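You operate a simulated robot arm through the tools that you are given. There is no shell and no other tool. Be economical: measure what you need, move in short steps, check, and stop when the job is done.

The job below is to be done with a simulated two-armed robot. You get a single attempt, and the scene is never put back.

JOB
Add a friction plate to the blue turntable's drum and cap it.
Fine: the cover is in the top drawer; shut the drawer and free the clamp after. Where these are worked on the way, their far stop is far enough and under half their travel is too little: top drawer.

Only the result counts: the job must be done as asked and must still hold three seconds after the hand-in. Knocking over, shifting, dropping, spilling or breaking anything else fails it. Lids that push on must go on centred and level and be pressed home; caps that screw on are set level and turned clockwise until they are tight.

ROBOT AND FRAMES
Two 7-joint arms with two-finger parallel grippers on one trunk, on a base that drives. Base frame: it is fixed to the floor where the robot stands at the start and does not move with it; the origin is under the middle of the robot, x ahead of it, y to its left, z up; the surface under the hand at the start is at about z = 880. Units: mm, degrees, N and s.
The left shoulder is at the start at [70, 163, 1345], the right one opposite. With the tool pointing down near the work surface each hand reaches from about 320 to 860 mm from the robot's upright axis, wherever it stands, measured 20 degrees to its own side. Places, roughly: basket lever [600, -1200, 1100]; blue turntable [700, 700, 900]; count dial [400, 800, 1000]; friction plate (15x15x1 cm) [700, 700, 1000]; key bar [700, -400, 900]; lamp switch [400, -200, 900]; lid latch [900, -1000, 1000]; lock knob [500, -1400, 1100]; steel plate (15x17x1 cm) [500, 300, 1000]; swing lamp [300, 200, 1400]; top drawer [800, 700, 700]; yellow lever [700, -300, 1000]; yellow turntable [700, -100, 900]. Payload 3.43 kg a hand.
The TCP of each hand is the grasp point between the finger pads, 34 mm short of the fingertips. In the tool frame z runs along the fingers and y along their closing line. The gripper opens to 128 mm. The fingers are 24 mm wide and 12 mm thick; the gripper's body (48 by 130 mm) begins 96 mm behind the TCP.
Orientation is told as [roll, pitch, yaw] about the base's x, y, z axes, in that order, counted from this pose: with the fingers straight down and closing along the base's y, the tool's x points along the base's -x, its y along +y and its z along -z.

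CONTROLS
- The arms move only by the tool play_rows. It takes "left_series", "right_series" or both (then of equal length, played together; a hand with none holds still); each is a list of rows, each a list of 7 numbers: the opening, from 0 (shut) to 1 (fully open), then the shift along the base's x, y, z in mm, then the turn, a rotation vector about the base's x, y, z in degrees. In form: [[gripper, tx, ty, tz, rx, ry, rz], ...]. A call has 1 to 8 rows; each row is the pose to reach, as a shift and turn from the pose commanded when the call began. Rows are played at 5 a second. More than 50 mm and 8.6 degrees between two rows, or a gripper value outside its range, and nothing of the call is played. Where a pose cannot be reached the arm comes as near as it can. A force on the tool above 40 N (or 10 N above the force at the start of the call, whichever is more), or a blocked arm, ends the call early, and 0.2 s more pass. The fingers move at their own pace (about 153 mm/s each) and stop on an object; they squeeze with about 42 N. The grip force told is the motor's: it shows also when the fingers shut on nothing. Time passes only in rows, and 0.2 s behind the last, so rows that repeat a pose let the fingers close. The reply holds the time, the measured pose of the TCP, the force on the tool along the base axes, the opening and the grip force, in the units named above and with some noise, with the torque about the TCP (base axes, N m) and any sound that the robot's microphone picked up.
- Cameras (640 x 400 px; columns grow to the right, rows downward): "scene" is now at [132, 16.1, 1564.1]; the picture's right is [0.17, -0.98, 0.00], its down [-0.65, -0.11, -0.75] and it looks along [0.74, 0.13, -0.66] (base axes); focal length 214 px, centre (320, 200). "left" rides on the left gripper at [76, 11, -160] in its tool frame; the picture's right is [-0.15, 0.99, 0.00], its down [-0.88, -0.13, -0.46] and it looks along [-0.45, -0.07, 0.89] (tool axes); focal length 234 px, centre (320, 200). "right" rides on the right gripper at [76, -11, -160] in its tool frame; the picture's right is [0.15, 0.99, 0.00], its down [-0.88, 0.13, -0.46] and it looks along [-0.45, 0.07, 0.89] (tool axes); focal length 234 px, centre (320, 200). There is no depth. A picture from a camera that has moved, and an enlarged one, comes with that camera's place and axes in the base frame and with its lens.
- grab_frame(camera): a new picture of that camera. No time passes.
- raise_lower(by): slides the trunk up (or, below 0, down) by that many mm; the arms and the scene camera ride with it, the base frame stays. It gives what a move gives, with no picture.
- base_move(legs): drives the robot by 1 to 6 legs, each [ahead, left, turn to the left] in mm, mm and degrees, along the robot's own axes; the way and the turn of a leg run together, so that a leg with both is an arc; at most 1500 mm and 180 degrees a leg. The arms and the cameras ride along, it lands a little off, and it stops where it bumps. It gives what a move gives.
- turn_head(pan, tilt): turns the head with the scene camera to pan (to the left, within 86 degrees either way) and tilt (down, from -29 to 69), counted from straight ahead of the robot. It gives what a move gives.
- inspect(camera, box): a new picture of the part [left, top, right, bottom] of that camera's present view, enlarged. No time passes.
- finish_job(): hands the job in; it is judged then, once.

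Go step by step. Nothing tells you exact positions but the pictures and the camera data: compare them with the known pose of the tool, close in by small moves and look again before you grip or let go. The budget is 120 turns and 92 pictures, counting those below and the enlarged ones. Unless the task says otherwise, let go and move clear before handing in.

The tools are called as a command line: name --argument value ..., lists and objects as JSON in quotes. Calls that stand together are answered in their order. play_rows: Moves the arms, as the interface text tells. Its arguments: {"type":"object","properties":{"left_series":{"type":"array","items":{"type":"array","items":{"type":"number"}}},"right_series":{"type":"array","items":{"type":"array","items":{"type":"number"}}}},"required":[]} The other tools are called the same way: raise_lower (by) slides the trunk up or down; base_move (legs) drives the base; turn_head (pan, tilt) turns the head that bears the scene camera; grab_frame (camera) takes a picture; inspect (camera, box) takes an enlarged picture of a part of a camera's view; finish_job () hands the job in.

At the start:

```text
time_s: 0.0
left_tcp_pos: [400.6, 531.1, 1234.6]
left_ee_rot: [-0.1, 0.0, 0.1]
left_force: [0.0, -0.4, 0.4]
left_torque: [0.03, 0.02, 0.01]
left_opening: 127.9
left_gripper_force: 0.2
right_tcp_pos: [599.2, 57.1, 1302.1]
right_ee_rot: [0.1, 0.0, 0.0]
right_force: [1.1, 0.4, 0.1]
right_torque: [-0.02, 0.02, 0.03]
right_opening: 128.1
right_gripper_force: 0.1
trunk travel left (down, up): [-825.0, 115.0]
robot x, y, heading: [0.3, -1.7, 0.2]
head pan, tilt: [10.0, 41.3]
```

scene: 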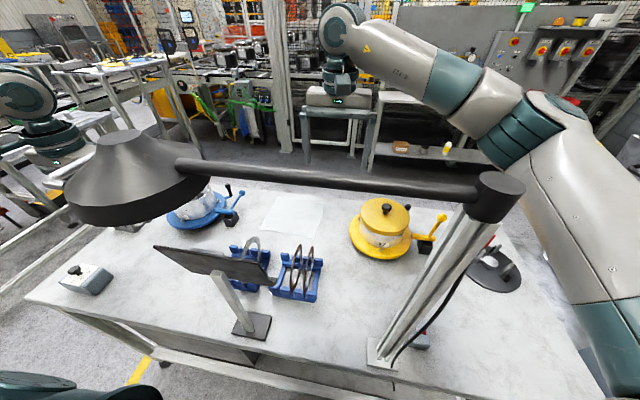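
right: 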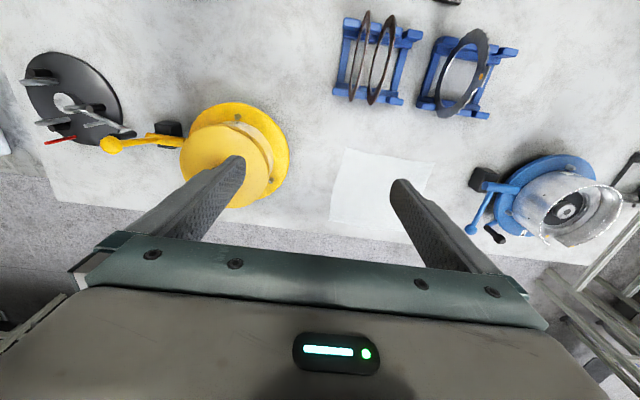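
left: 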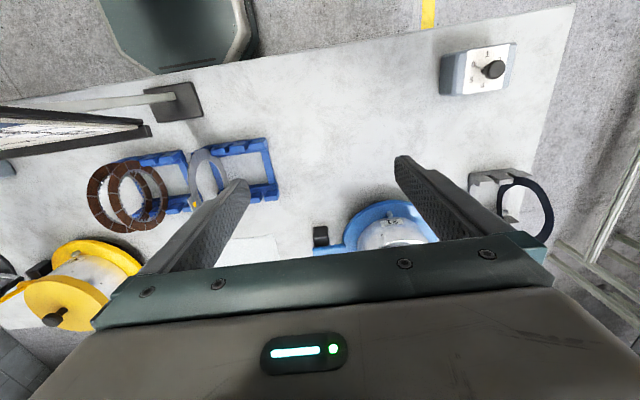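

I see a bench with a blue and a yellow turntable, plate racks and a lamp. I'll look closer at the blue turntable, the racks and the board.

inspect --camera "scene" --box '[140, 170, 340, 310]'

inspect --camera "left" --box '[60, 120, 300, 270]'

inspect --camera "right" --box '[320, 0, 640, 260]'

inspect --camera "left" --box '[300, 20, 580, 250]'

```text
2.86 times, centred on (240, 240) of scene
camera zoom: at [132.0, 16.1, 1564.1], right [0.17, -0.98, 0.0], down [-0.65, -0.11, -0.75], along [0.74, 0.13, -0.66], focal length 613 px, centre (549, 86)
```

zoom: 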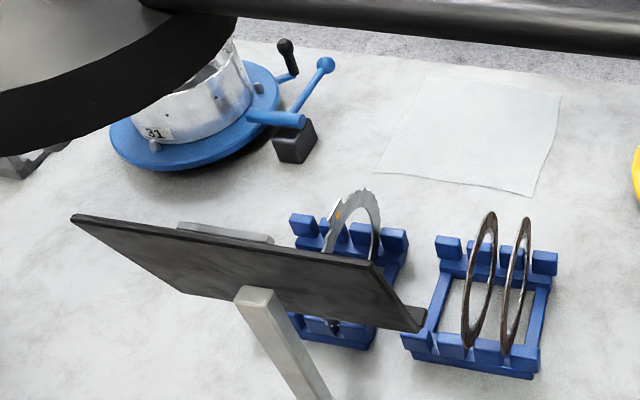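

```text
2.67 times, centred on (180, 195) of left
camera zoom: at [322.6, 541.9, 1393.2], right [0.15, 0.99, 0.0], down [0.88, -0.13, 0.46], along [0.45, -0.07, -0.89], focal length 624 px, centre (693, 213)
```

zoom: 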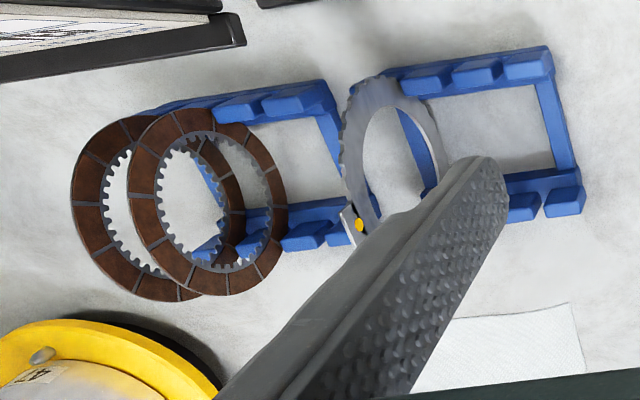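

```text
1.54 times, centred on (480, 130) of right
camera zoom: at [523.7, 45.0, 1462.0], right [-0.15, 0.99, 0.0], down [0.88, 0.13, 0.46], along [0.45, 0.07, -0.89], focal length 360 px, centre (74, 308)
```

zoom: 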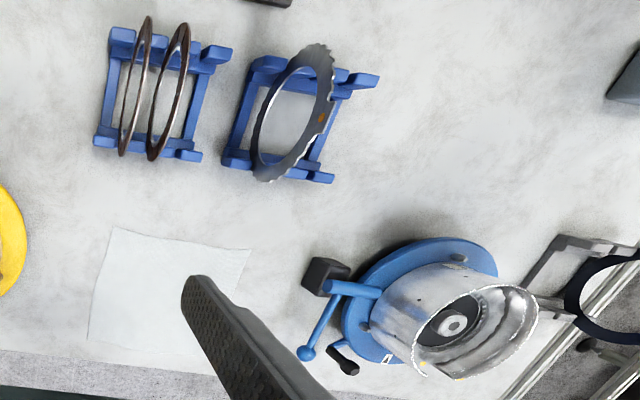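

```text
1.74 times, centred on (440, 135) of left
camera zoom: at [322.6, 541.9, 1393.2], right [0.15, 0.99, 0.0], down [0.88, -0.13, 0.46], along [0.45, -0.07, -0.89], focal length 407 px, centre (111, 313)
```

zoom: 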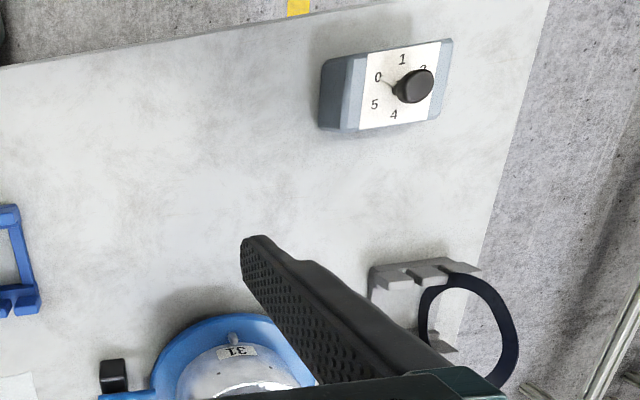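

Brown friction rings stand in the rack near [470,117], a steel one near [456,293], and a dark ring stands in a grey holder at the left. I'll look left with the head, and at the instruction board.

turn_head --pan 45 --tilt 45

grab_frame --camera "scene"

inspect --camera "left" --box '[0, 80, 160, 180]'

```text
time_s: 1.0
left_tcp_pos: [400.4, 530.3, 1233.7]
left_ee_rot: [0.1, 0.0, 0.2]
left_force: [0.0, -0.5, -0.3]
left_torque: [-0.01, 0.0, 0.01]
left_opening: 127.9
left_gripper_force: 0.0
right_tcp_pos: [598.8, 56.2, 1301.4]
right_ee_rot: [0.0, -0.1, -0.1]
right_force: [-0.3, 0.2, 0.9]
right_torque: [0.0, 0.01, 0.0]
right_opening: 128.2
right_gripper_force: 0.0
trunk travel left (down, up): [-825.0, 115.0]
robot x, y, heading: [-2.0, 5.1, 0.1]
head pan, tilt: [45.0, 45.0]
```

```text
84 pictures are left
camera scene: at [106.7, 58.9, 1558.8], right [0.71, -0.71, 0.0], down [-0.5, -0.5, -0.71], along [0.5, 0.5, -0.71], focal length 214 px, centre (320, 200)
```

scene: 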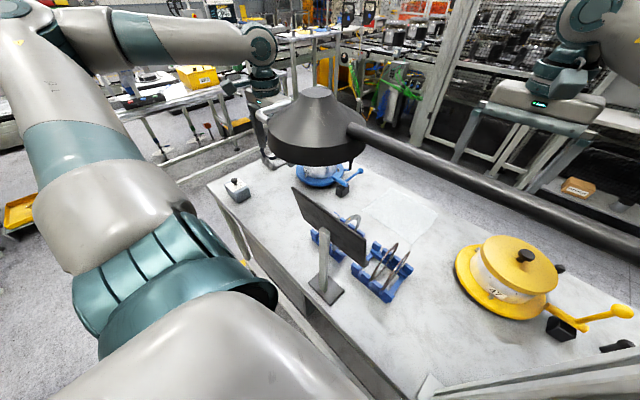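

```text
4.00 times, centred on (80, 130) of left
camera zoom: at [322.6, 541.9, 1393.2], right [0.15, 0.99, 0.0], down [0.88, -0.13, 0.46], along [0.45, -0.07, -0.89], focal length 937 px, centre (1280, 480)
```

zoom: 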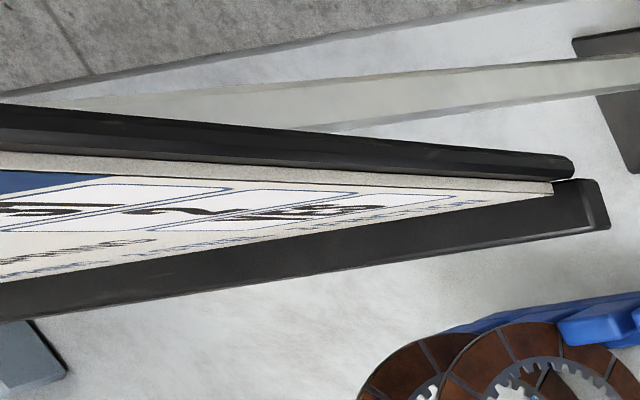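

The lamp shade hangs near [281,242,1430], clear of the turntable itself. I'll move the left hand forward to look at the drum and at the far side, where the drawer seems to be.

play_rows --left_series '[[1, 40, 10, 0, 0, 0, 0], [1, 80, 20, 0, 0, 0, 0], [1, 120, 30, 0, 0, 0, 0], [1, 160, 40, 0, 0, 0, 0], [1, 160, 40, 0, 0, 0, 0]]'

grab_frame --camera "left"

```text
time_s: 2.2
left_tcp_pos: [560.1, 571.0, 1233.2]
left_ee_rot: [0.0, -0.1, 0.0]
left_force: [0.2, 0.2, -0.5]
left_torque: [0.0, 0.0, -0.04]
left_opening: 128.0
left_gripper_force: 0.0
right_tcp_pos: [597.6, 57.4, 1302.4]
right_ee_rot: [0.0, 0.0, -0.1]
right_force: [-1.3, 0.0, 0.2]
right_torque: [0.01, -0.01, -0.02]
right_opening: 127.9
right_gripper_force: 0.0
trunk travel left (down, up): [-825.0, 115.0]
robot x, y, heading: [1.3, 3.8, -0.1]
head pan, tilt: [45.0, 45.0]
```

```text
82 pictures are left
camera left: at [482.5, 581.2, 1392.6], right [0.15, 0.99, 0.0], down [0.88, -0.13, 0.46], along [0.45, -0.07, -0.89], focal length 234 px, centre (320, 200)
```

left: 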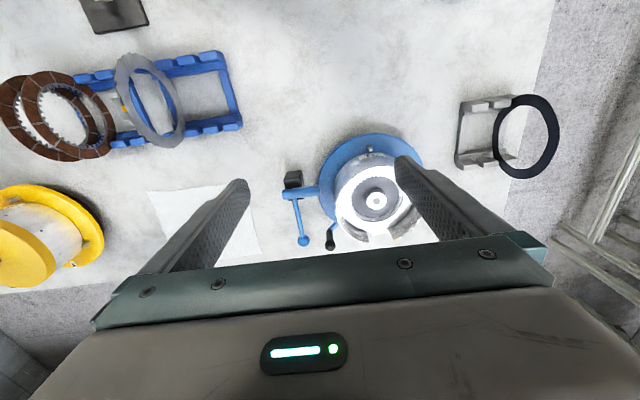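

inspect --camera "left" --box '[270, 120, 450, 255]'

inspect --camera "left" --box '[0, 40, 250, 180]'

inspect --camera "left" --box '[440, 70, 640, 300]'

```text
2.96 times, centred on (360, 188) of left
camera zoom: at [482.5, 581.2, 1392.6], right [0.15, 0.99, 0.0], down [0.88, -0.13, 0.46], along [0.45, -0.07, -0.89], focal length 694 px, centre (202, 237)
```

zoom: 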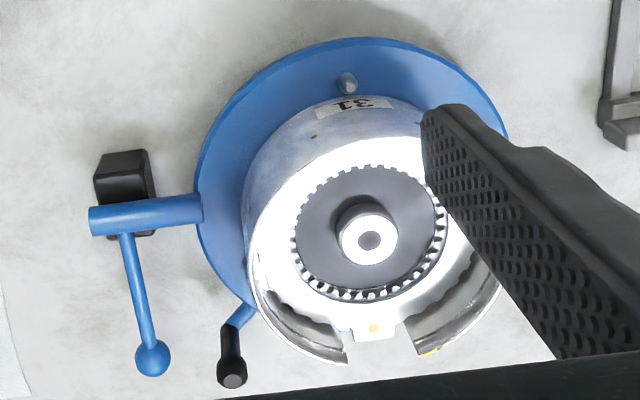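

```text
2.56 times, centred on (125, 110) of left
camera zoom: at [482.5, 581.2, 1392.6], right [0.15, 0.99, 0.0], down [0.88, -0.13, 0.46], along [0.45, -0.07, -0.89], focal length 600 px, centre (819, 430)
```

zoom: 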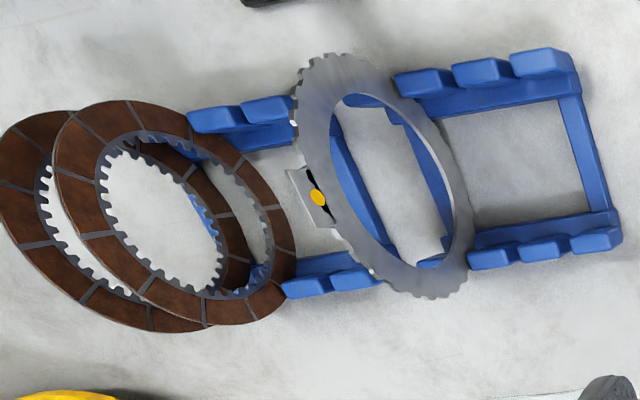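

```text
1.74 times, centred on (540, 185) of left
camera zoom: at [482.5, 581.2, 1392.6], right [0.15, 0.99, 0.0], down [0.88, -0.13, 0.46], along [0.45, -0.07, -0.89], focal length 407 px, centre (-63, 226)
```

zoom: 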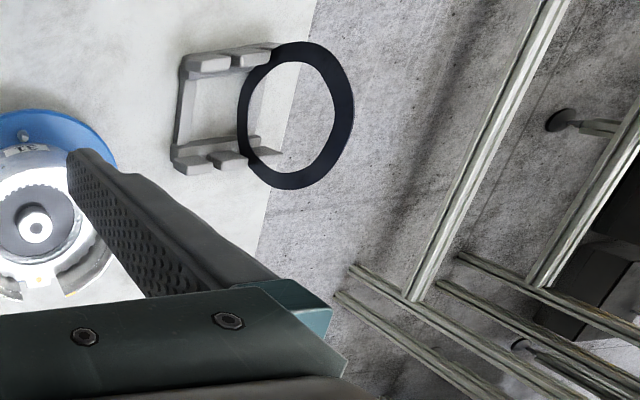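

The drum is open at the top, with a wall gap facing +x, and a steel plate is on top of the stack. The drawer also looks to be on the far (+x) side. I'll check that the way round the left end is free.

turn_head --pan 62 --tilt 20

grab_frame --camera "scene"

turn_head --pan 10 --tilt 20

grab_frame --camera "scene"

```text
time_s: 3.1
left_tcp_pos: [559.4, 569.7, 1233.3]
left_ee_rot: [-0.1, 0.0, 0.2]
left_force: [0.0, -0.6, 0.2]
left_torque: [-0.01, 0.01, -0.03]
left_opening: 128.0
left_gripper_force: 0.0
right_tcp_pos: [599.3, 57.3, 1302.3]
right_ee_rot: [0.0, 0.0, 0.0]
right_force: [-0.3, 0.6, 0.5]
right_torque: [-0.01, -0.02, 0.01]
right_opening: 128.2
right_gripper_force: 0.1
trunk travel left (down, up): [-825.0, 115.0]
robot x, y, heading: [-0.3, -0.6, -0.1]
head pan, tilt: [62.0, 20.0]
```

```text
78 pictures are left
camera scene: at [93.2, 83.6, 1597.3], right [0.88, -0.47, 0.0], down [-0.16, -0.3, -0.94], along [0.44, 0.83, -0.34], focal length 214 px, centre (320, 200)
```

scene: 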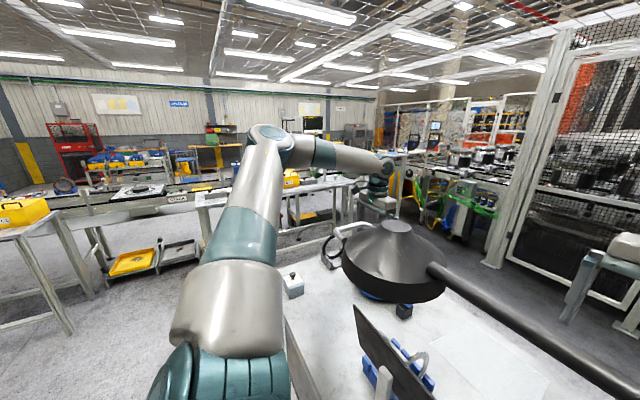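

```text
time_s: 4.3
left_tcp_pos: [560.2, 569.4, 1233.1]
left_ee_rot: [0.1, 0.0, 0.2]
left_force: [0.2, -0.5, 0.5]
left_torque: [-0.01, 0.03, 0.01]
left_opening: 128.0
left_gripper_force: 0.0
right_tcp_pos: [598.3, 56.5, 1302.3]
right_ee_rot: [0.0, 0.1, 0.0]
right_force: [-0.4, -0.7, -0.5]
right_torque: [0.05, 0.03, 0.04]
right_opening: 128.0
right_gripper_force: 0.1
trunk travel left (down, up): [-825.0, 115.0]
robot x, y, heading: [2.4, -0.6, -0.1]
head pan, tilt: [10.0, 20.0]
```

```text
77 pictures are left
camera scene: at [141.0, 17.8, 1597.4], right [0.17, -0.98, 0.0], down [-0.34, -0.06, -0.94], along [0.93, 0.16, -0.34], focal length 214 px, centre (320, 200)
```

scene: 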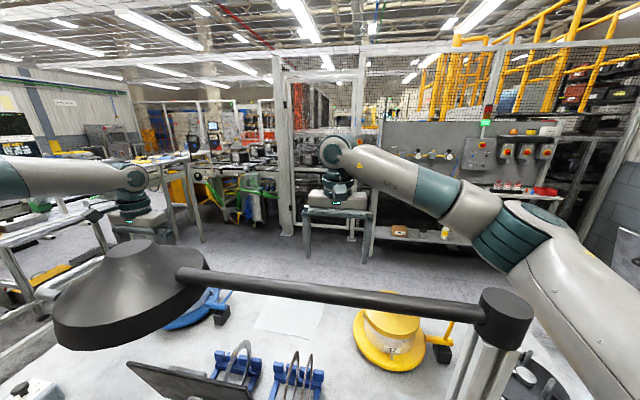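

The corridor round the left end looks clear. I'll back off from the lamp, tuck the hands in, then drive round.

base_move --legs '[[-500, 0, 0]]'

play_rows --left_series '[[1, -30, -40, 0, 0, 0, 0], [1, -60, -80, 0, 0, 0, 0], [1, -90, -120, 0, 0, 0, 0], [1, -120, -160, 0, 0, 0, 0], [1, -120, -200, 0, 0, 0, 0], [1, -120, -240, 0, 0, 0, 0]]' --right_series '[[1, -30, -30, 0, 0, 0, 0], [1, -60, -60, 0, 0, 0, 0], [1, -90, -90, 0, 0, 0, 0], [1, -120, -120, 0, 0, 0, 0], [1, -150, -150, 0, 0, 0, 0], [1, -150, -190, 0, 0, 0, 0]]'

base_move --legs '[[0, 1480, 0], [1000, 0, 0], [980, 0, 0]]'

turn_head --pan -60 --tilt 40

grab_frame --camera "scene"

```text
time_s: 6.0
left_tcp_pos: [361.9, 568.6, 1233.1]
left_ee_rot: [0.1, 0.1, 0.3]
left_force: [-0.2, 0.4, 0.4]
left_torque: [0.0, 0.0, -0.01]
left_opening: 128.1
left_gripper_force: 0.1
right_tcp_pos: [410.6, 47.2, 1303.2]
right_ee_rot: [0.6, 0.3, -1.2]
right_force: [0.5, -0.1, 0.2]
right_torque: [-0.03, -0.01, -0.03]
right_opening: 128.0
right_gripper_force: 0.1
trunk travel left (down, up): [-825.0, 115.0]
robot x, y, heading: [-199.4, -4.6, 0.4]
head pan, tilt: [10.0, 20.0]
stopped in leg 1: the robot was blocked; the commanded pose is now the measured one
```

```text
time_s: 6.7
left_tcp_pos: [296.9, 493.4, 1236.6]
left_ee_rot: [0.1, -0.2, 0.5]
left_force: [-0.4, -0.6, 0.9]
left_torque: [0.02, -0.01, 0.0]
left_opening: 127.7
left_gripper_force: 0.1
right_tcp_pos: [350.0, -3.4, 1304.3]
right_ee_rot: [1.0, -0.4, -0.7]
right_force: [0.4, 0.0, 0.2]
right_torque: [0.03, 0.0, 0.02]
right_opening: 128.1
right_gripper_force: 0.2
trunk travel left (down, up): [-825.0, 115.0]
robot x, y, heading: [-205.7, 1.9, 0.2]
head pan, tilt: [10.0, 20.0]
stopped in row 3 (right hand): the force on the tool passed its limit at 142 N (the readings are from after the stop); the commanded pose is now the measured one
```

```text
time_s: 8.9
left_tcp_pos: [460.8, 546.0, 1237.7]
left_ee_rot: [0.2, -0.1, -10.9]
left_force: [0.2, 0.2, 0.6]
left_torque: [0.0, -0.02, 0.03]
left_opening: 127.9
left_gripper_force: 0.0
right_tcp_pos: [416.9, 42.1, 1311.7]
right_ee_rot: [1.7, -0.9, -12.5]
right_force: [-0.5, -0.6, 0.0]
right_torque: [0.02, -0.04, 0.03]
right_opening: 127.9
right_gripper_force: 0.1
trunk travel left (down, up): [-825.0, 115.0]
robot x, y, heading: [-129.0, 161.9, -11.0]
head pan, tilt: [10.0, 20.0]
stopped in leg 1: the robot was blocked; the commanded pose is now the measured one
```

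```text
time_s: 10.3
left_tcp_pos: [459.3, 546.5, 1236.2]
left_ee_rot: [0.3, -0.1, -11.0]
left_force: [0.2, 0.3, -0.4]
left_torque: [-0.02, 0.05, 0.01]
left_opening: 127.9
left_gripper_force: 0.1
right_tcp_pos: [416.5, 42.6, 1312.8]
right_ee_rot: [1.6, -1.0, -12.4]
right_force: [-0.4, 0.9, 0.0]
right_torque: [-0.02, 0.04, 0.03]
right_opening: 128.0
right_gripper_force: 0.0
trunk travel left (down, up): [-825.0, 115.0]
robot x, y, heading: [-122.1, 164.7, -10.9]
head pan, tilt: [-60.0, 40.0]
```

```text
76 pictures are left
camera scene: at [-45.4, 69.6, 1565.6], right [-0.94, -0.33, 0.0], down [-0.21, 0.61, -0.76], along [0.25, -0.72, -0.65], focal length 214 px, centre (320, 200)
```

scene: 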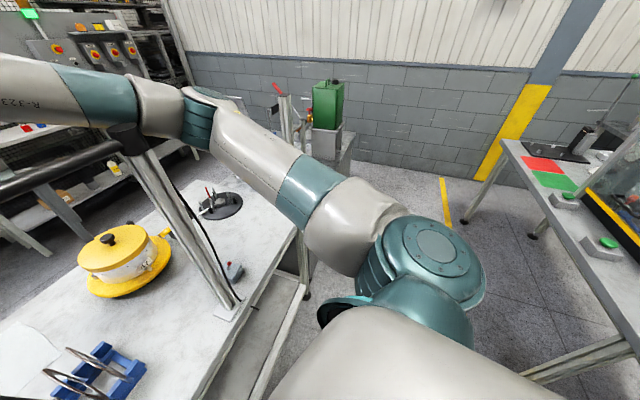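

The right arm has caught on the lamp, and I should not have chained those moves. I'll look at the lamp before moving anything.

turn_head --pan 0 --tilt 30

grab_frame --camera "scene"

grab_frame --camera "right"

grab_frame --camera "left"

```text
time_s: 11.6
left_tcp_pos: [461.1, 547.7, 1236.4]
left_ee_rot: [0.2, 0.0, -10.9]
left_force: [0.8, -0.2, -0.4]
left_torque: [0.01, 0.02, 0.03]
left_opening: 128.1
left_gripper_force: 0.1
right_tcp_pos: [416.4, 43.9, 1312.3]
right_ee_rot: [1.7, -1.0, -12.5]
right_force: [0.0, 0.1, 0.0]
right_torque: [0.02, -0.01, 0.02]
right_opening: 128.3
right_gripper_force: 0.0
trunk travel left (down, up): [-825.0, 115.0]
robot x, y, heading: [-127.8, 166.9, -10.7]
head pan, tilt: [0.0, 30.0]
```

```text
75 pictures are left
camera scene: at [15.6, 132.7, 1581.0], right [-0.19, -0.98, 0.0], down [-0.49, 0.1, -0.86], along [0.85, -0.16, -0.5], focal length 214 px, centre (320, 200)
```

scene: 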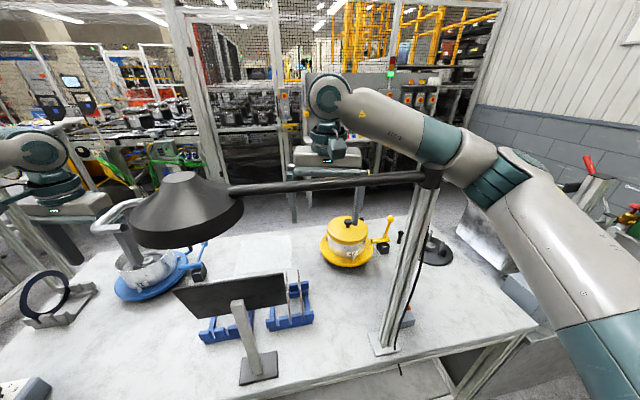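

```text
74 pictures are left
camera right: at [337.5, 43.9, 1470.4], right [0.07, 1.0, 0.03], down [0.88, -0.07, 0.47], along [0.47, -0.01, -0.88], focal length 234 px, centre (320, 200)
```

right: 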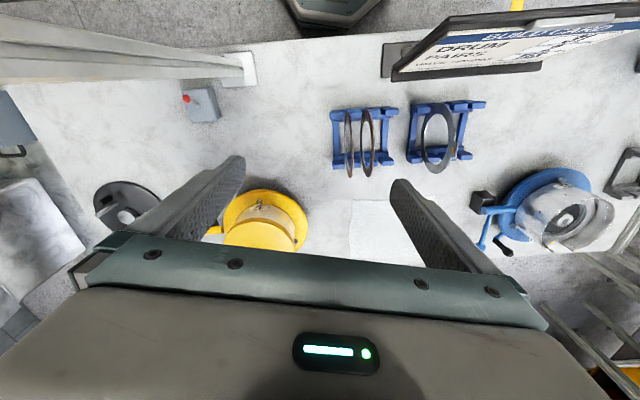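

```text
73 pictures are left
camera left: at [386.1, 571.1, 1395.6], right [0.33, 0.94, 0.0], down [0.84, -0.3, 0.46], along [0.43, -0.15, -0.89], focal length 234 px, centre (320, 200)
```

left: 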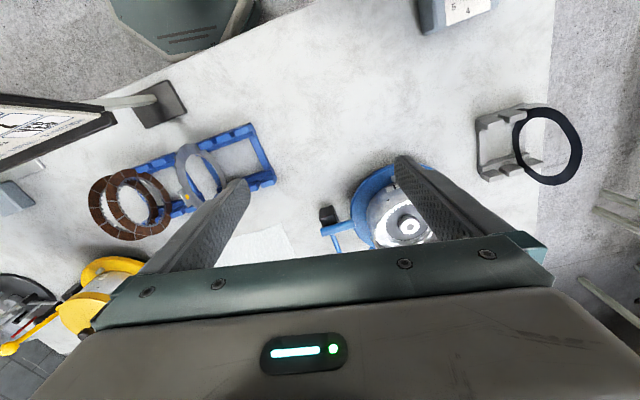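

The lamp still stands and the right gripper is simply on its far side. I'll ease forward off contact and then lift everything above the lamp arm (z ≈ 1440).

base_move --legs '[[70, 0, 0]]'

```text
time_s: 12.6
left_tcp_pos: [518.3, 540.1, 1239.2]
left_ee_rot: [0.0, -0.5, -10.9]
left_force: [-1.2, -0.7, 0.2]
left_torque: [-0.01, -0.08, 0.0]
left_opening: 128.1
left_gripper_force: 0.1
right_tcp_pos: [474.3, 38.6, 1317.2]
right_ee_rot: [1.5, -1.3, -12.4]
right_force: [-0.8, -0.1, 0.5]
right_torque: [0.0, -0.05, -0.05]
right_opening: 128.1
right_gripper_force: 0.0
trunk travel left (down, up): [-825.0, 115.0]
robot x, y, heading: [-57.5, 151.5, -10.8]
head pan, tilt: [0.0, 30.0]
```

raise_lower --by 114

grab_frame --camera "scene"

```text
time_s: 14.1
left_tcp_pos: [525.8, 538.0, 1350.6]
left_ee_rot: [0.0, -0.3, -10.9]
left_force: [-0.9, 0.9, 0.1]
left_torque: [0.01, 0.04, 0.04]
left_opening: 128.5
left_gripper_force: 0.0
right_tcp_pos: [482.8, 36.2, 1427.6]
right_ee_rot: [1.4, -1.2, -12.3]
right_force: [-0.1, -0.4, -0.5]
right_torque: [0.03, 0.01, 0.0]
right_opening: 128.2
right_gripper_force: 0.1
trunk travel left (down, up): [-939.0, 1.0]
robot x, y, heading: [-59.1, 155.6, -10.6]
head pan, tilt: [0.0, 30.0]
```

```text
72 pictures are left
camera scene: at [81.2, 126.4, 1695.2], right [-0.19, -0.98, 0.0], down [-0.49, 0.09, -0.87], along [0.85, -0.16, -0.5], focal length 214 px, centre (320, 200)
```

scene: 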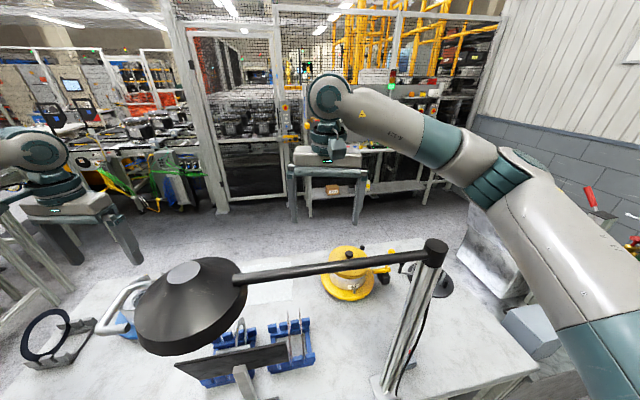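

play_rows --right_series '[[1, 0, 0, 30, 0, 0, 0], [1, 0, 0, 60, 0, 0, 0], [1, 0, 0, 90, 0, 0, 0], [1, 0, 0, 120, 0, 0, 0], [1, 0, 0, 150, 0, 0, 0], [1, 0, 0, 150, 0, 0, 0]]' --left_series '[[1, 0, 0, 30, 0, 0, 0], [1, 0, 0, 60, 0, 0, 0], [1, 0, 0, 90, 0, 0, 0], [1, 0, 0, 120, 0, 0, 0], [1, 0, 0, 150, 0, 0, 0], [1, 0, 0, 150, 0, 0, 0]]'

grab_frame --camera "scene"

grab_frame --camera "right"

```text
time_s: 15.5
left_tcp_pos: [526.2, 539.2, 1500.9]
left_ee_rot: [-0.1, -0.2, -11.0]
left_force: [-0.1, 0.1, 0.9]
left_torque: [0.0, 0.0, 0.0]
left_opening: 128.0
left_gripper_force: 0.1
right_tcp_pos: [482.9, 35.0, 1579.7]
right_ee_rot: [1.4, -1.1, -12.3]
right_force: [0.8, 0.9, 0.2]
right_torque: [0.02, -0.01, -0.03]
right_opening: 128.0
right_gripper_force: 0.1
trunk travel left (down, up): [-939.0, 1.0]
robot x, y, heading: [-59.3, 150.6, -10.6]
head pan, tilt: [0.0, 30.0]
```

```text
71 pictures are left
camera scene: at [80.7, 126.3, 1695.3], right [-0.19, -0.98, 0.0], down [-0.49, 0.09, -0.87], along [0.85, -0.16, -0.5], focal length 214 px, centre (320, 200)
```

scene: 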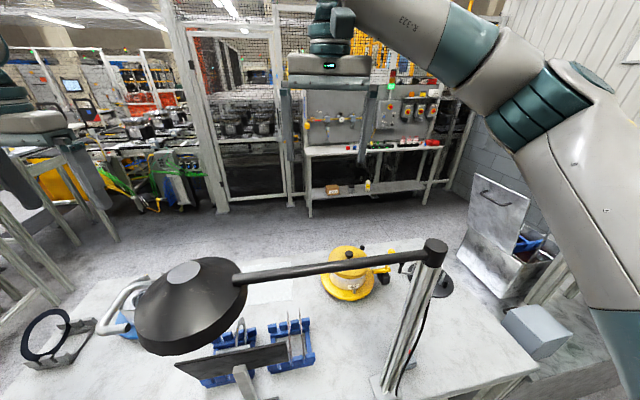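

```text
70 pictures are left
camera right: at [403.6, 36.9, 1737.3], right [0.07, 1.0, 0.02], down [0.88, -0.07, 0.47], along [0.48, -0.01, -0.88], focal length 234 px, centre (320, 200)
```

right: 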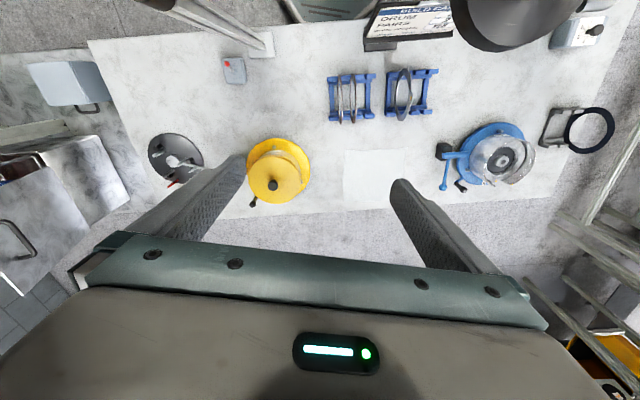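

Everything is now above the lamp. I'll back away, checking in short legs.

base_move --legs '[[-250, 0, 0]]'

grab_frame --camera "scene"

```text
time_s: 17.3
left_tcp_pos: [285.7, 585.8, 1500.3]
left_ee_rot: [0.1, -0.2, -11.1]
left_force: [0.8, -0.3, -0.5]
left_torque: [0.0, 0.02, 0.0]
left_opening: 128.1
left_gripper_force: 0.1
right_tcp_pos: [241.3, 80.4, 1578.1]
right_ee_rot: [1.3, -1.0, -12.4]
right_force: [0.2, -0.6, 0.3]
right_torque: [-0.04, 0.05, 0.04]
right_opening: 127.8
right_gripper_force: 0.1
trunk travel left (down, up): [-939.0, 1.0]
robot x, y, heading: [-303.2, 197.5, -11.2]
head pan, tilt: [0.0, 30.0]
```

```text
69 pictures are left
camera scene: at [-160.1, 172.3, 1694.8], right [-0.19, -0.98, 0.0], down [-0.49, 0.1, -0.86], along [0.85, -0.16, -0.5], focal length 214 px, centre (320, 200)
```

scene: 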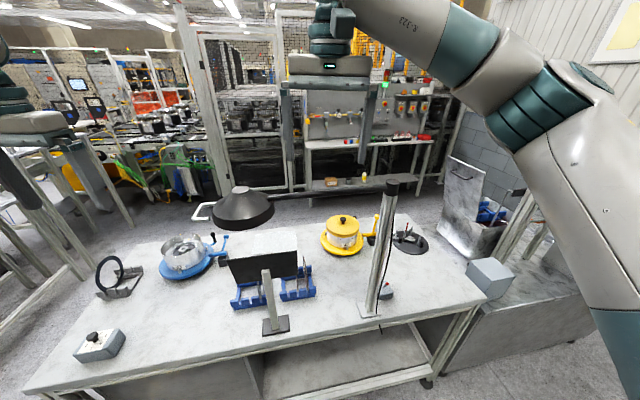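

inspect --camera "scene" --box '[60, 170, 300, 320]'

inspect --camera "scene" --box '[0, 280, 480, 400]'

```text
2.67 times, centred on (180, 245) of scene
camera zoom: at [-160.1, 172.3, 1694.8], right [-0.19, -0.98, 0.0], down [-0.49, 0.1, -0.86], along [0.85, -0.16, -0.5], focal length 572 px, centre (693, 80)
```

zoom: 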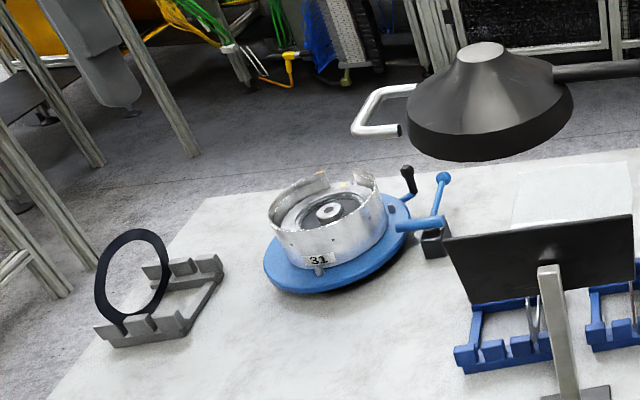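

```text
1.33 times, centred on (240, 340) of scene
camera zoom: at [-160.1, 172.3, 1694.8], right [-0.19, -0.98, 0.0], down [-0.49, 0.1, -0.86], along [0.85, -0.16, -0.5], focal length 286 px, centre (427, 13)
```

zoom: 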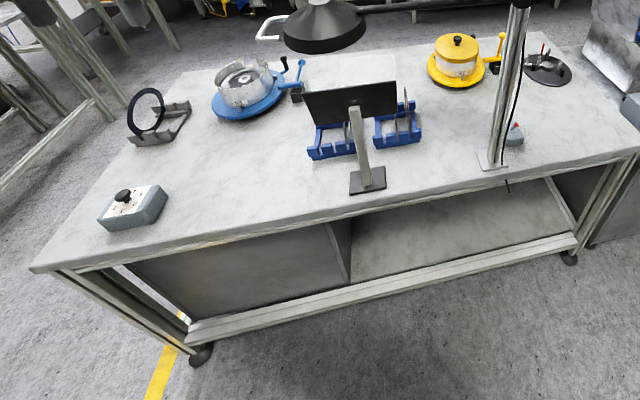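

The cabinet under the table has its back to this side, so its drawers open on the far side. The way is clear now, so I'll straighten up and strafe left.

base_move --legs '[[-120, 0, 11], [0, 1250, 0]]'

```text
time_s: 24.4
left_tcp_pos: [93.8, 1940.9, 1503.0]
left_ee_rot: [-0.1, -0.3, -0.8]
left_force: [0.9, 0.2, -0.5]
left_torque: [-0.03, 0.02, 0.03]
left_opening: 127.7
left_gripper_force: 0.0
right_tcp_pos: [138.6, 1438.2, 1579.0]
right_ee_rot: [1.4, -1.1, -2.3]
right_force: [0.2, 0.1, 0.5]
right_torque: [0.03, -0.02, -0.02]
right_opening: 128.0
right_gripper_force: 0.1
trunk travel left (down, up): [-939.0, 1.0]
robot x, y, heading: [-413.1, 1458.4, -0.6]
head pan, tilt: [0.0, 30.0]
```

turn_head --pan -10 --tilt 30

grab_frame --camera "scene"

```text
time_s: 25.1
left_tcp_pos: [93.9, 1942.2, 1501.4]
left_ee_rot: [0.0, -0.3, -0.9]
left_force: [0.3, 0.1, 1.0]
left_torque: [-0.02, -0.01, 0.0]
left_opening: 127.9
left_gripper_force: 0.2
right_tcp_pos: [138.9, 1437.5, 1579.2]
right_ee_rot: [1.5, -1.0, -2.4]
right_force: [0.0, 0.1, -0.4]
right_torque: [-0.02, 0.0, -0.02]
right_opening: 127.7
right_gripper_force: 0.0
trunk travel left (down, up): [-939.0, 1.0]
robot x, y, heading: [-411.5, 1459.0, -0.8]
head pan, tilt: [-10.0, 30.0]
```

```text
66 pictures are left
camera scene: at [-274.4, 1442.2, 1695.4], right [-0.19, -0.98, 0.0], down [-0.49, 0.09, -0.87], along [0.85, -0.16, -0.5], focal length 214 px, centre (320, 200)
```

scene: 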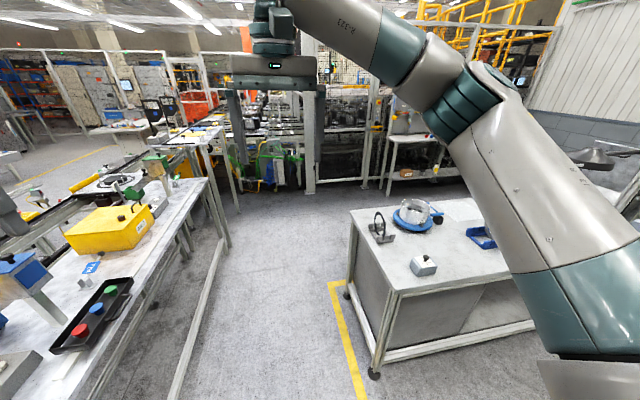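

base_move --legs '[[1000, 40, 0], [950, 0, 0]]'

turn_head --pan -80 --tilt 35

grab_frame --camera "scene"

```text
time_s: 34.8
left_tcp_pos: [2016.5, 1948.6, 1501.6]
left_ee_rot: [0.1, -0.3, -1.3]
left_force: [0.0, 0.0, -0.5]
left_torque: [-0.01, -0.03, -0.02]
left_opening: 128.1
left_gripper_force: 0.0
right_tcp_pos: [2057.9, 1444.5, 1580.4]
right_ee_rot: [1.4, -1.1, -2.9]
right_force: [-0.1, -0.1, 0.5]
right_torque: [0.01, 0.0, 0.0]
right_opening: 128.2
right_gripper_force: 0.1
trunk travel left (down, up): [-939.0, 1.0]
robot x, y, heading: [1509.3, 1467.4, -1.3]
head pan, tilt: [-10.0, 30.0]
```

```text
time_s: 36.2
left_tcp_pos: [2017.9, 1947.3, 1500.6]
left_ee_rot: [0.0, -0.3, -1.4]
left_force: [0.7, 0.0, -0.9]
left_torque: [0.01, 0.0, -0.01]
left_opening: 127.8
left_gripper_force: 0.1
right_tcp_pos: [2057.5, 1443.8, 1579.2]
right_ee_rot: [1.4, -1.1, -2.9]
right_force: [-0.4, -0.7, -0.3]
right_torque: [-0.02, -0.01, 0.01]
right_opening: 128.4
right_gripper_force: 0.0
trunk travel left (down, up): [-939.0, 1.0]
robot x, y, heading: [1509.5, 1471.9, -1.2]
head pan, tilt: [-80.0, 35.0]
```

```text
65 pictures are left
camera scene: at [1570.1, 1382.5, 1687.6], right [-0.99, -0.15, 0.0], down [-0.09, 0.57, -0.82], along [0.12, -0.81, -0.57], focal length 214 px, centre (320, 200)
```

scene: 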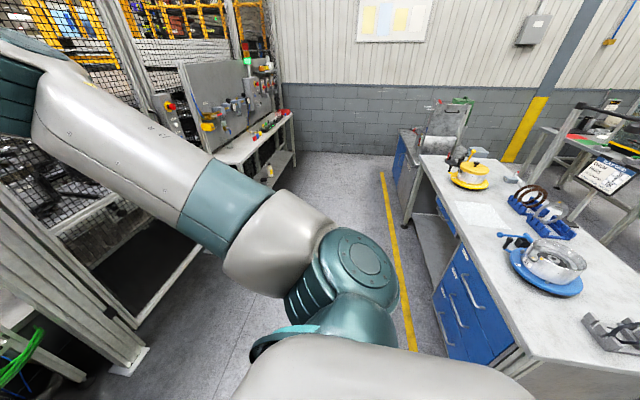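

The blue drawers do face +x on this side, and the build card is now readable. I'll zoom in on both.

inspect --camera "scene" --box '[400, 140, 640, 380]'

inspect --camera "scene" --box '[560, 140, 640, 200]'

```text
1.67 times, centred on (520, 260) of scene
camera zoom: at [1570.1, 1382.5, 1687.6], right [-0.99, -0.15, 0.0], down [-0.09, 0.57, -0.82], along [0.12, -0.81, -0.57], focal length 358 px, centre (-13, 100)
```

zoom: 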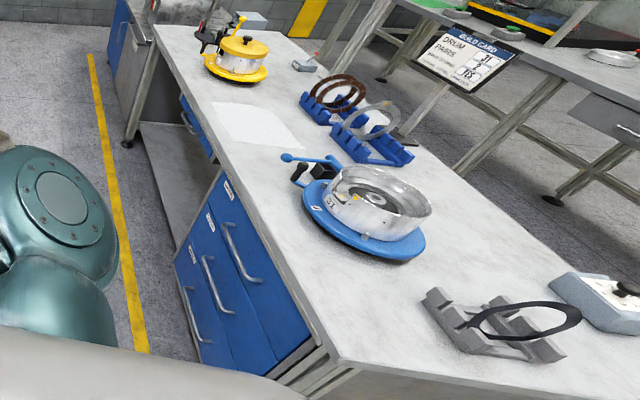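

```text
6.67 times, centred on (600, 170) of scene
camera zoom: at [1570.1, 1382.5, 1687.6], right [-0.99, -0.15, 0.0], down [-0.09, 0.57, -0.82], along [0.12, -0.81, -0.57], focal length 1430 px, centre (-1547, 400)
```

zoom: 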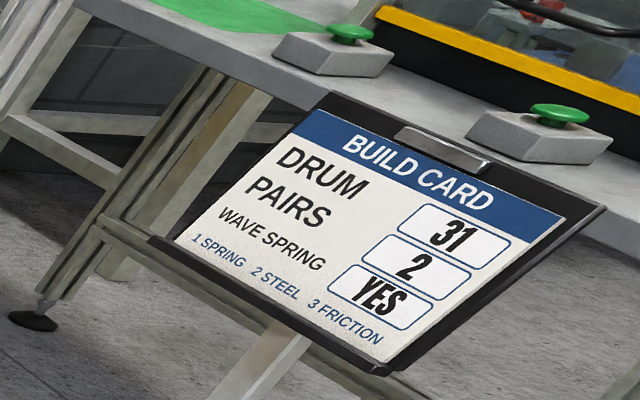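

The card reads drum 31, two pairs, in order spring, steel, friction. Steel is on top now, so friction goes next. I'll turn to face −x and strafe along the far side.

base_move --legs '[[0, 0, -178.7]]'

base_move --legs '[[0, 850, 0], [100, 450, 0]]'

turn_head --pan -20 --tilt 45

grab_frame --camera "scene"

```text
time_s: 43.8
left_tcp_pos: [1028.9, 957.5, 1501.2]
left_ee_rot: [0.1, -0.3, -177.7]
left_force: [-0.5, -0.1, -0.8]
left_torque: [-0.03, -0.01, 0.0]
left_opening: 128.1
left_gripper_force: 0.0
right_tcp_pos: [953.9, 1458.2, 1579.1]
right_ee_rot: [1.4, -1.1, -179.2]
right_force: [-0.1, -0.3, 0.3]
right_torque: [-0.01, -0.01, 0.0]
right_opening: 128.0
right_gripper_force: 0.0
trunk travel left (down, up): [-939.0, 1.0]
robot x, y, heading: [1509.4, 1470.8, -177.5]
head pan, tilt: [-80.0, 35.0]
```

```text
time_s: 50.6
left_tcp_pos: [988.0, -330.3, 1502.8]
left_ee_rot: [0.0, -0.3, -177.7]
left_force: [1.1, -0.1, 0.9]
left_torque: [-0.04, -0.01, -0.02]
left_opening: 128.1
left_gripper_force: 0.0
right_tcp_pos: [914.2, 169.9, 1579.7]
right_ee_rot: [1.5, -1.1, -179.0]
right_force: [0.1, 1.5, -0.1]
right_torque: [-0.01, 0.01, 0.0]
right_opening: 128.1
right_gripper_force: 0.0
trunk travel left (down, up): [-939.0, 1.0]
robot x, y, heading: [1465.3, 177.7, -177.5]
head pan, tilt: [-80.0, 35.0]
```

```text
time_s: 51.9
left_tcp_pos: [987.3, -332.2, 1501.4]
left_ee_rot: [0.0, -0.3, -177.6]
left_force: [0.5, 0.7, 0.2]
left_torque: [0.01, -0.01, 0.01]
left_opening: 128.2
left_gripper_force: 0.2
right_tcp_pos: [913.9, 169.3, 1579.6]
right_ee_rot: [1.4, -1.1, -179.1]
right_force: [0.5, 1.1, 0.0]
right_torque: [0.02, 0.0, -0.02]
right_opening: 128.0
right_gripper_force: 0.0
trunk travel left (down, up): [-939.0, 1.0]
robot x, y, heading: [1468.0, 175.9, -177.5]
head pan, tilt: [-20.0, 45.0]
```

```text
62 pictures are left
camera scene: at [1336.7, 202.7, 1672.8], right [0.3, 0.95, 0.0], down [0.67, -0.21, -0.71], along [-0.67, 0.21, -0.71], focal length 214 px, centre (320, 200)
```

scene: 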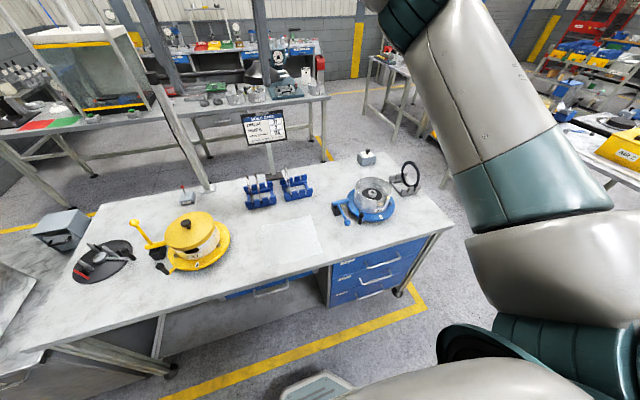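

Good overview. I'll approach the table facing the plate rack, lower the trunk, and start turning the right hand so its fingers point −x.

base_move --legs '[[200, 200, -2.5]]'

raise_lower --by -200

play_rows --right_series '[[1, 0, 0, -20, 0, 8.2, 0], [1, 0, 0, -40, 0, 16.4, 0], [1, 0, 0, -60, 0, 24.6, 0], [1, 0, 0, -80, 0, 32.8, 0], [1, 0, 0, -100, 0, 41, 0], [1, 0, 0, -120, 0, 49.2, 0]]'

```text
time_s: 53.9
left_tcp_pos: [770.8, -514.5, 1503.7]
left_ee_rot: [0.1, -0.4, 179.9]
left_force: [0.4, -1.0, -0.1]
left_torque: [-0.04, 0.01, -0.01]
left_opening: 127.9
left_gripper_force: 0.0
right_tcp_pos: [720.2, -11.2, 1581.1]
right_ee_rot: [1.5, -1.2, 178.5]
right_force: [1.0, 0.4, 0.1]
right_torque: [0.01, -0.01, -0.01]
right_opening: 127.7
right_gripper_force: 0.0
trunk travel left (down, up): [-939.0, 1.0]
robot x, y, heading: [1266.3, -23.0, -180.2]
head pan, tilt: [-20.0, 45.0]
```

```text
time_s: 56.0
left_tcp_pos: [769.0, -516.7, 1301.7]
left_ee_rot: [0.0, -0.3, 179.9]
left_force: [-0.3, -0.1, 0.1]
left_torque: [0.02, 0.02, 0.02]
left_opening: 128.0
left_gripper_force: 0.0
right_tcp_pos: [716.9, -13.3, 1379.8]
right_ee_rot: [1.4, -1.1, 178.5]
right_force: [0.1, 0.1, -0.3]
right_torque: [-0.01, 0.0, 0.0]
right_opening: 128.0
right_gripper_force: 0.1
trunk travel left (down, up): [-739.0, 201.0]
robot x, y, heading: [1269.3, -27.9, -179.9]
head pan, tilt: [-20.0, 45.0]
```

```text
time_s: 57.4
left_tcp_pos: [768.9, -515.6, 1301.3]
left_ee_rot: [0.0, -0.2, 179.9]
left_force: [0.8, -1.3, 0.5]
left_torque: [0.0, 0.02, -0.02]
left_opening: 127.9
left_gripper_force: 0.1
right_tcp_pos: [715.2, -13.6, 1259.2]
right_ee_rot: [3.4, -50.4, 177.6]
right_force: [-0.3, 0.8, 0.2]
right_torque: [0.01, 0.03, 0.0]
right_opening: 128.0
right_gripper_force: 0.1
trunk travel left (down, up): [-739.0, 201.0]
robot x, y, heading: [1265.3, -23.6, -179.7]
head pan, tilt: [-20.0, 45.0]
```

play_rows --right_series '[[0.4, 0, 26, -26, 0.5, 7.9, -0.1], [0.4, 0, 52, -52, 1.1, 15.8, -0.3], [0.4, 0, 78, -78, 1.6, 23.8, -0.4], [0.4, 0, 104, -104, 2.1, 31.7, -0.6], [0.4, 0, 130, -130, 2.65, 39.6, -0.7], [0.4, 0, 130, -130, 2.65, 39.6, -0.7]]'

grab_frame --camera "right"

turn_head --pan 0 --tilt 45

grab_frame --camera "scene"

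```text
time_s: 58.8
left_tcp_pos: [766.4, -510.6, 1303.1]
left_ee_rot: [0.3, -0.2, 179.8]
left_force: [-0.5, 0.2, 0.3]
left_torque: [-0.08, -0.04, 0.0]
left_opening: 128.0
left_gripper_force: 0.0
right_tcp_pos: [692.0, 85.1, 1160.0]
right_ee_rot: [-57.0, -89.4, -123.2]
right_force: [0.0, 0.5, 0.4]
right_torque: [0.02, -0.01, 0.06]
right_opening: 51.2
right_gripper_force: 0.1
right hand out of reach, approached as far as the arm can: row 3, 4, 5, 6
trunk travel left (down, up): [-739.0, 201.0]
robot x, y, heading: [1270.9, -23.0, 179.8]
head pan, tilt: [-20.0, 45.0]
```

```text
61 pictures are left
camera right: at [852.4, 95.1, 1085.7], right [-0.01, -0.99, -0.16], down [0.45, -0.14, 0.88], along [-0.89, -0.06, 0.45], focal length 234 px, centre (320, 200)
```

right: 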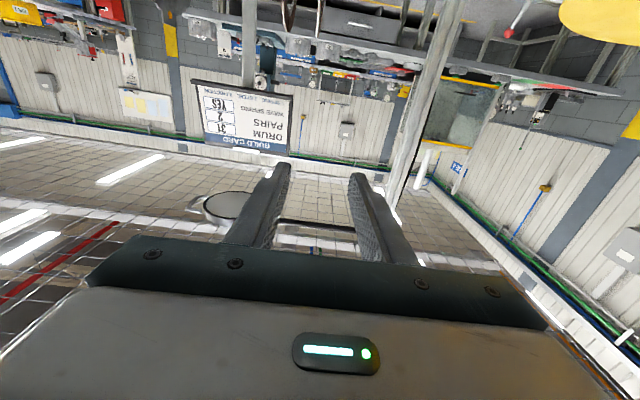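

```text
time_s: 59.7
left_tcp_pos: [769.8, -517.4, 1301.0]
left_ee_rot: [0.1, -0.2, 180.0]
left_force: [0.6, -0.1, -0.2]
left_torque: [0.0, 0.0, 0.0]
left_opening: 128.2
left_gripper_force: 0.0
right_tcp_pos: [693.2, 79.4, 1160.7]
right_ee_rot: [-66.9, -89.2, -113.5]
right_force: [0.8, 0.1, -0.5]
right_torque: [-0.02, -0.01, -0.01]
right_opening: 51.2
right_gripper_force: 0.0
trunk travel left (down, up): [-739.0, 201.0]
robot x, y, heading: [1265.1, -26.3, -180.2]
head pan, tilt: [0.0, 45.0]
```

```text
60 pictures are left
camera scene: at [1135.8, -25.4, 1472.8], right [0.0, 1.0, 0.0], down [0.71, 0.0, -0.71], along [-0.71, 0.0, -0.71], focal length 214 px, centre (320, 200)
```

scene: 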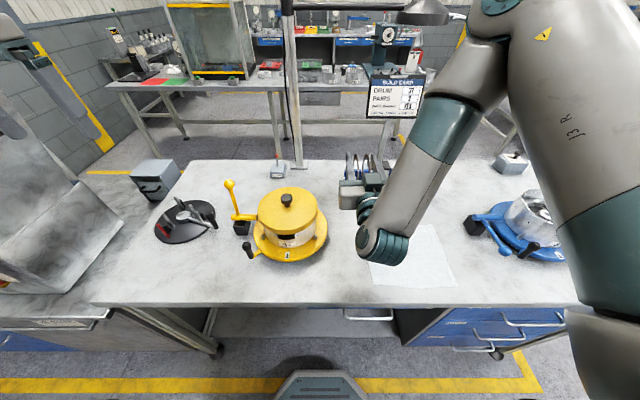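

The hand works poorly pointing forward this close in, and its camera would be underneath. I'll go back to fingers-down, pick the plate from above, and turn it afterwards.

play_rows --right_series '[[0.4, 0, 0, 20, 0, -8.2, 0], [0.4, 0, 5, 40, 0, -16.4, 0], [0.4, -20, 10, 60, 0, -24.6, 0], [0.4, -40, 15, 70, 0, -32.8, 0], [0.4, -60, 20, 80, 0, -41, 0], [0.4, -80, 25, 80, 0, -49.2, 0], [0.4, -100, 30, 80, 0, -57.4, 0], [0.4, -120, 35, 80, 0, -65.6, 0]]'

play_rows --right_series '[[0.4, 0, 0, 0, 0, -8, 0], [0.4, 0, 0, 0, 0, -16, 0], [0.4, 0, 0, 0, 0, -24, 0], [0.4, 0, 0, 0, 0, -24, 0]]'

grab_frame --camera "right"

```text
time_s: 61.5
left_tcp_pos: [766.1, -517.2, 1300.2]
left_ee_rot: [0.0, -0.3, 179.9]
left_force: [0.5, -1.0, -0.7]
left_torque: [0.0, -0.03, -0.03]
left_opening: 128.3
left_gripper_force: 0.0
right_tcp_pos: [571.9, 113.4, 1239.5]
right_ee_rot: [-0.5, -24.2, -179.3]
right_force: [0.5, 0.3, 0.4]
right_torque: [0.01, -0.04, 0.04]
right_opening: 51.1
right_gripper_force: 0.0
right hand out of reach, approached as far as the arm can: row 1, 2
trunk travel left (down, up): [-739.0, 201.0]
robot x, y, heading: [1264.7, -24.2, 179.9]
head pan, tilt: [0.0, 45.0]
```

```text
time_s: 62.5
left_tcp_pos: [769.4, -515.0, 1302.1]
left_ee_rot: [0.1, -0.3, 179.9]
left_force: [0.3, 0.2, -0.5]
left_torque: [0.02, 0.05, -0.02]
left_opening: 128.0
left_gripper_force: 0.1
right_tcp_pos: [573.7, 114.9, 1240.3]
right_ee_rot: [-0.1, -0.3, -179.3]
right_force: [-0.3, -0.6, -0.6]
right_torque: [-0.01, -0.02, -0.04]
right_opening: 51.5
right_gripper_force: 0.0
trunk travel left (down, up): [-739.0, 201.0]
robot x, y, heading: [1268.4, -26.0, -179.9]
head pan, tilt: [0.0, 45.0]
```

```text
59 pictures are left
camera right: at [650.6, 126.0, 1399.8], right [0.16, -0.99, 0.0], down [-0.88, -0.14, 0.46], along [-0.45, -0.07, -0.89], focal length 234 px, centre (320, 200)
```

right: 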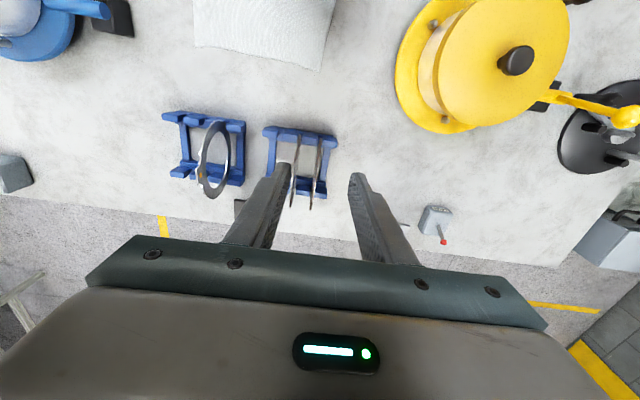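

inspect --camera "right" --box '[240, 105, 370, 235]'

```text
3.08 times, centred on (305, 170) of right
camera zoom: at [650.6, 126.0, 1399.8], right [0.16, -0.99, 0.0], down [-0.88, -0.14, 0.46], along [-0.45, -0.07, -0.89], focal length 720 px, centre (366, 292)
```

zoom: 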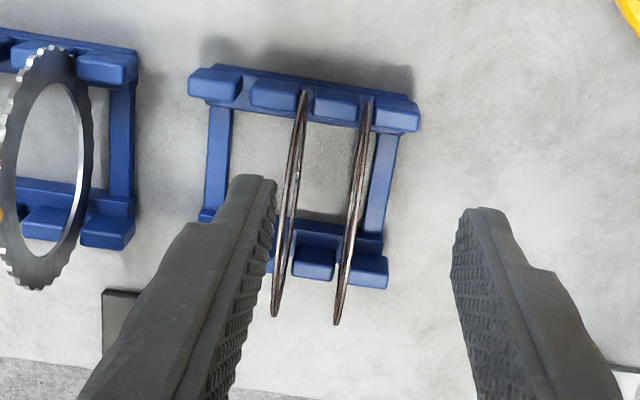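

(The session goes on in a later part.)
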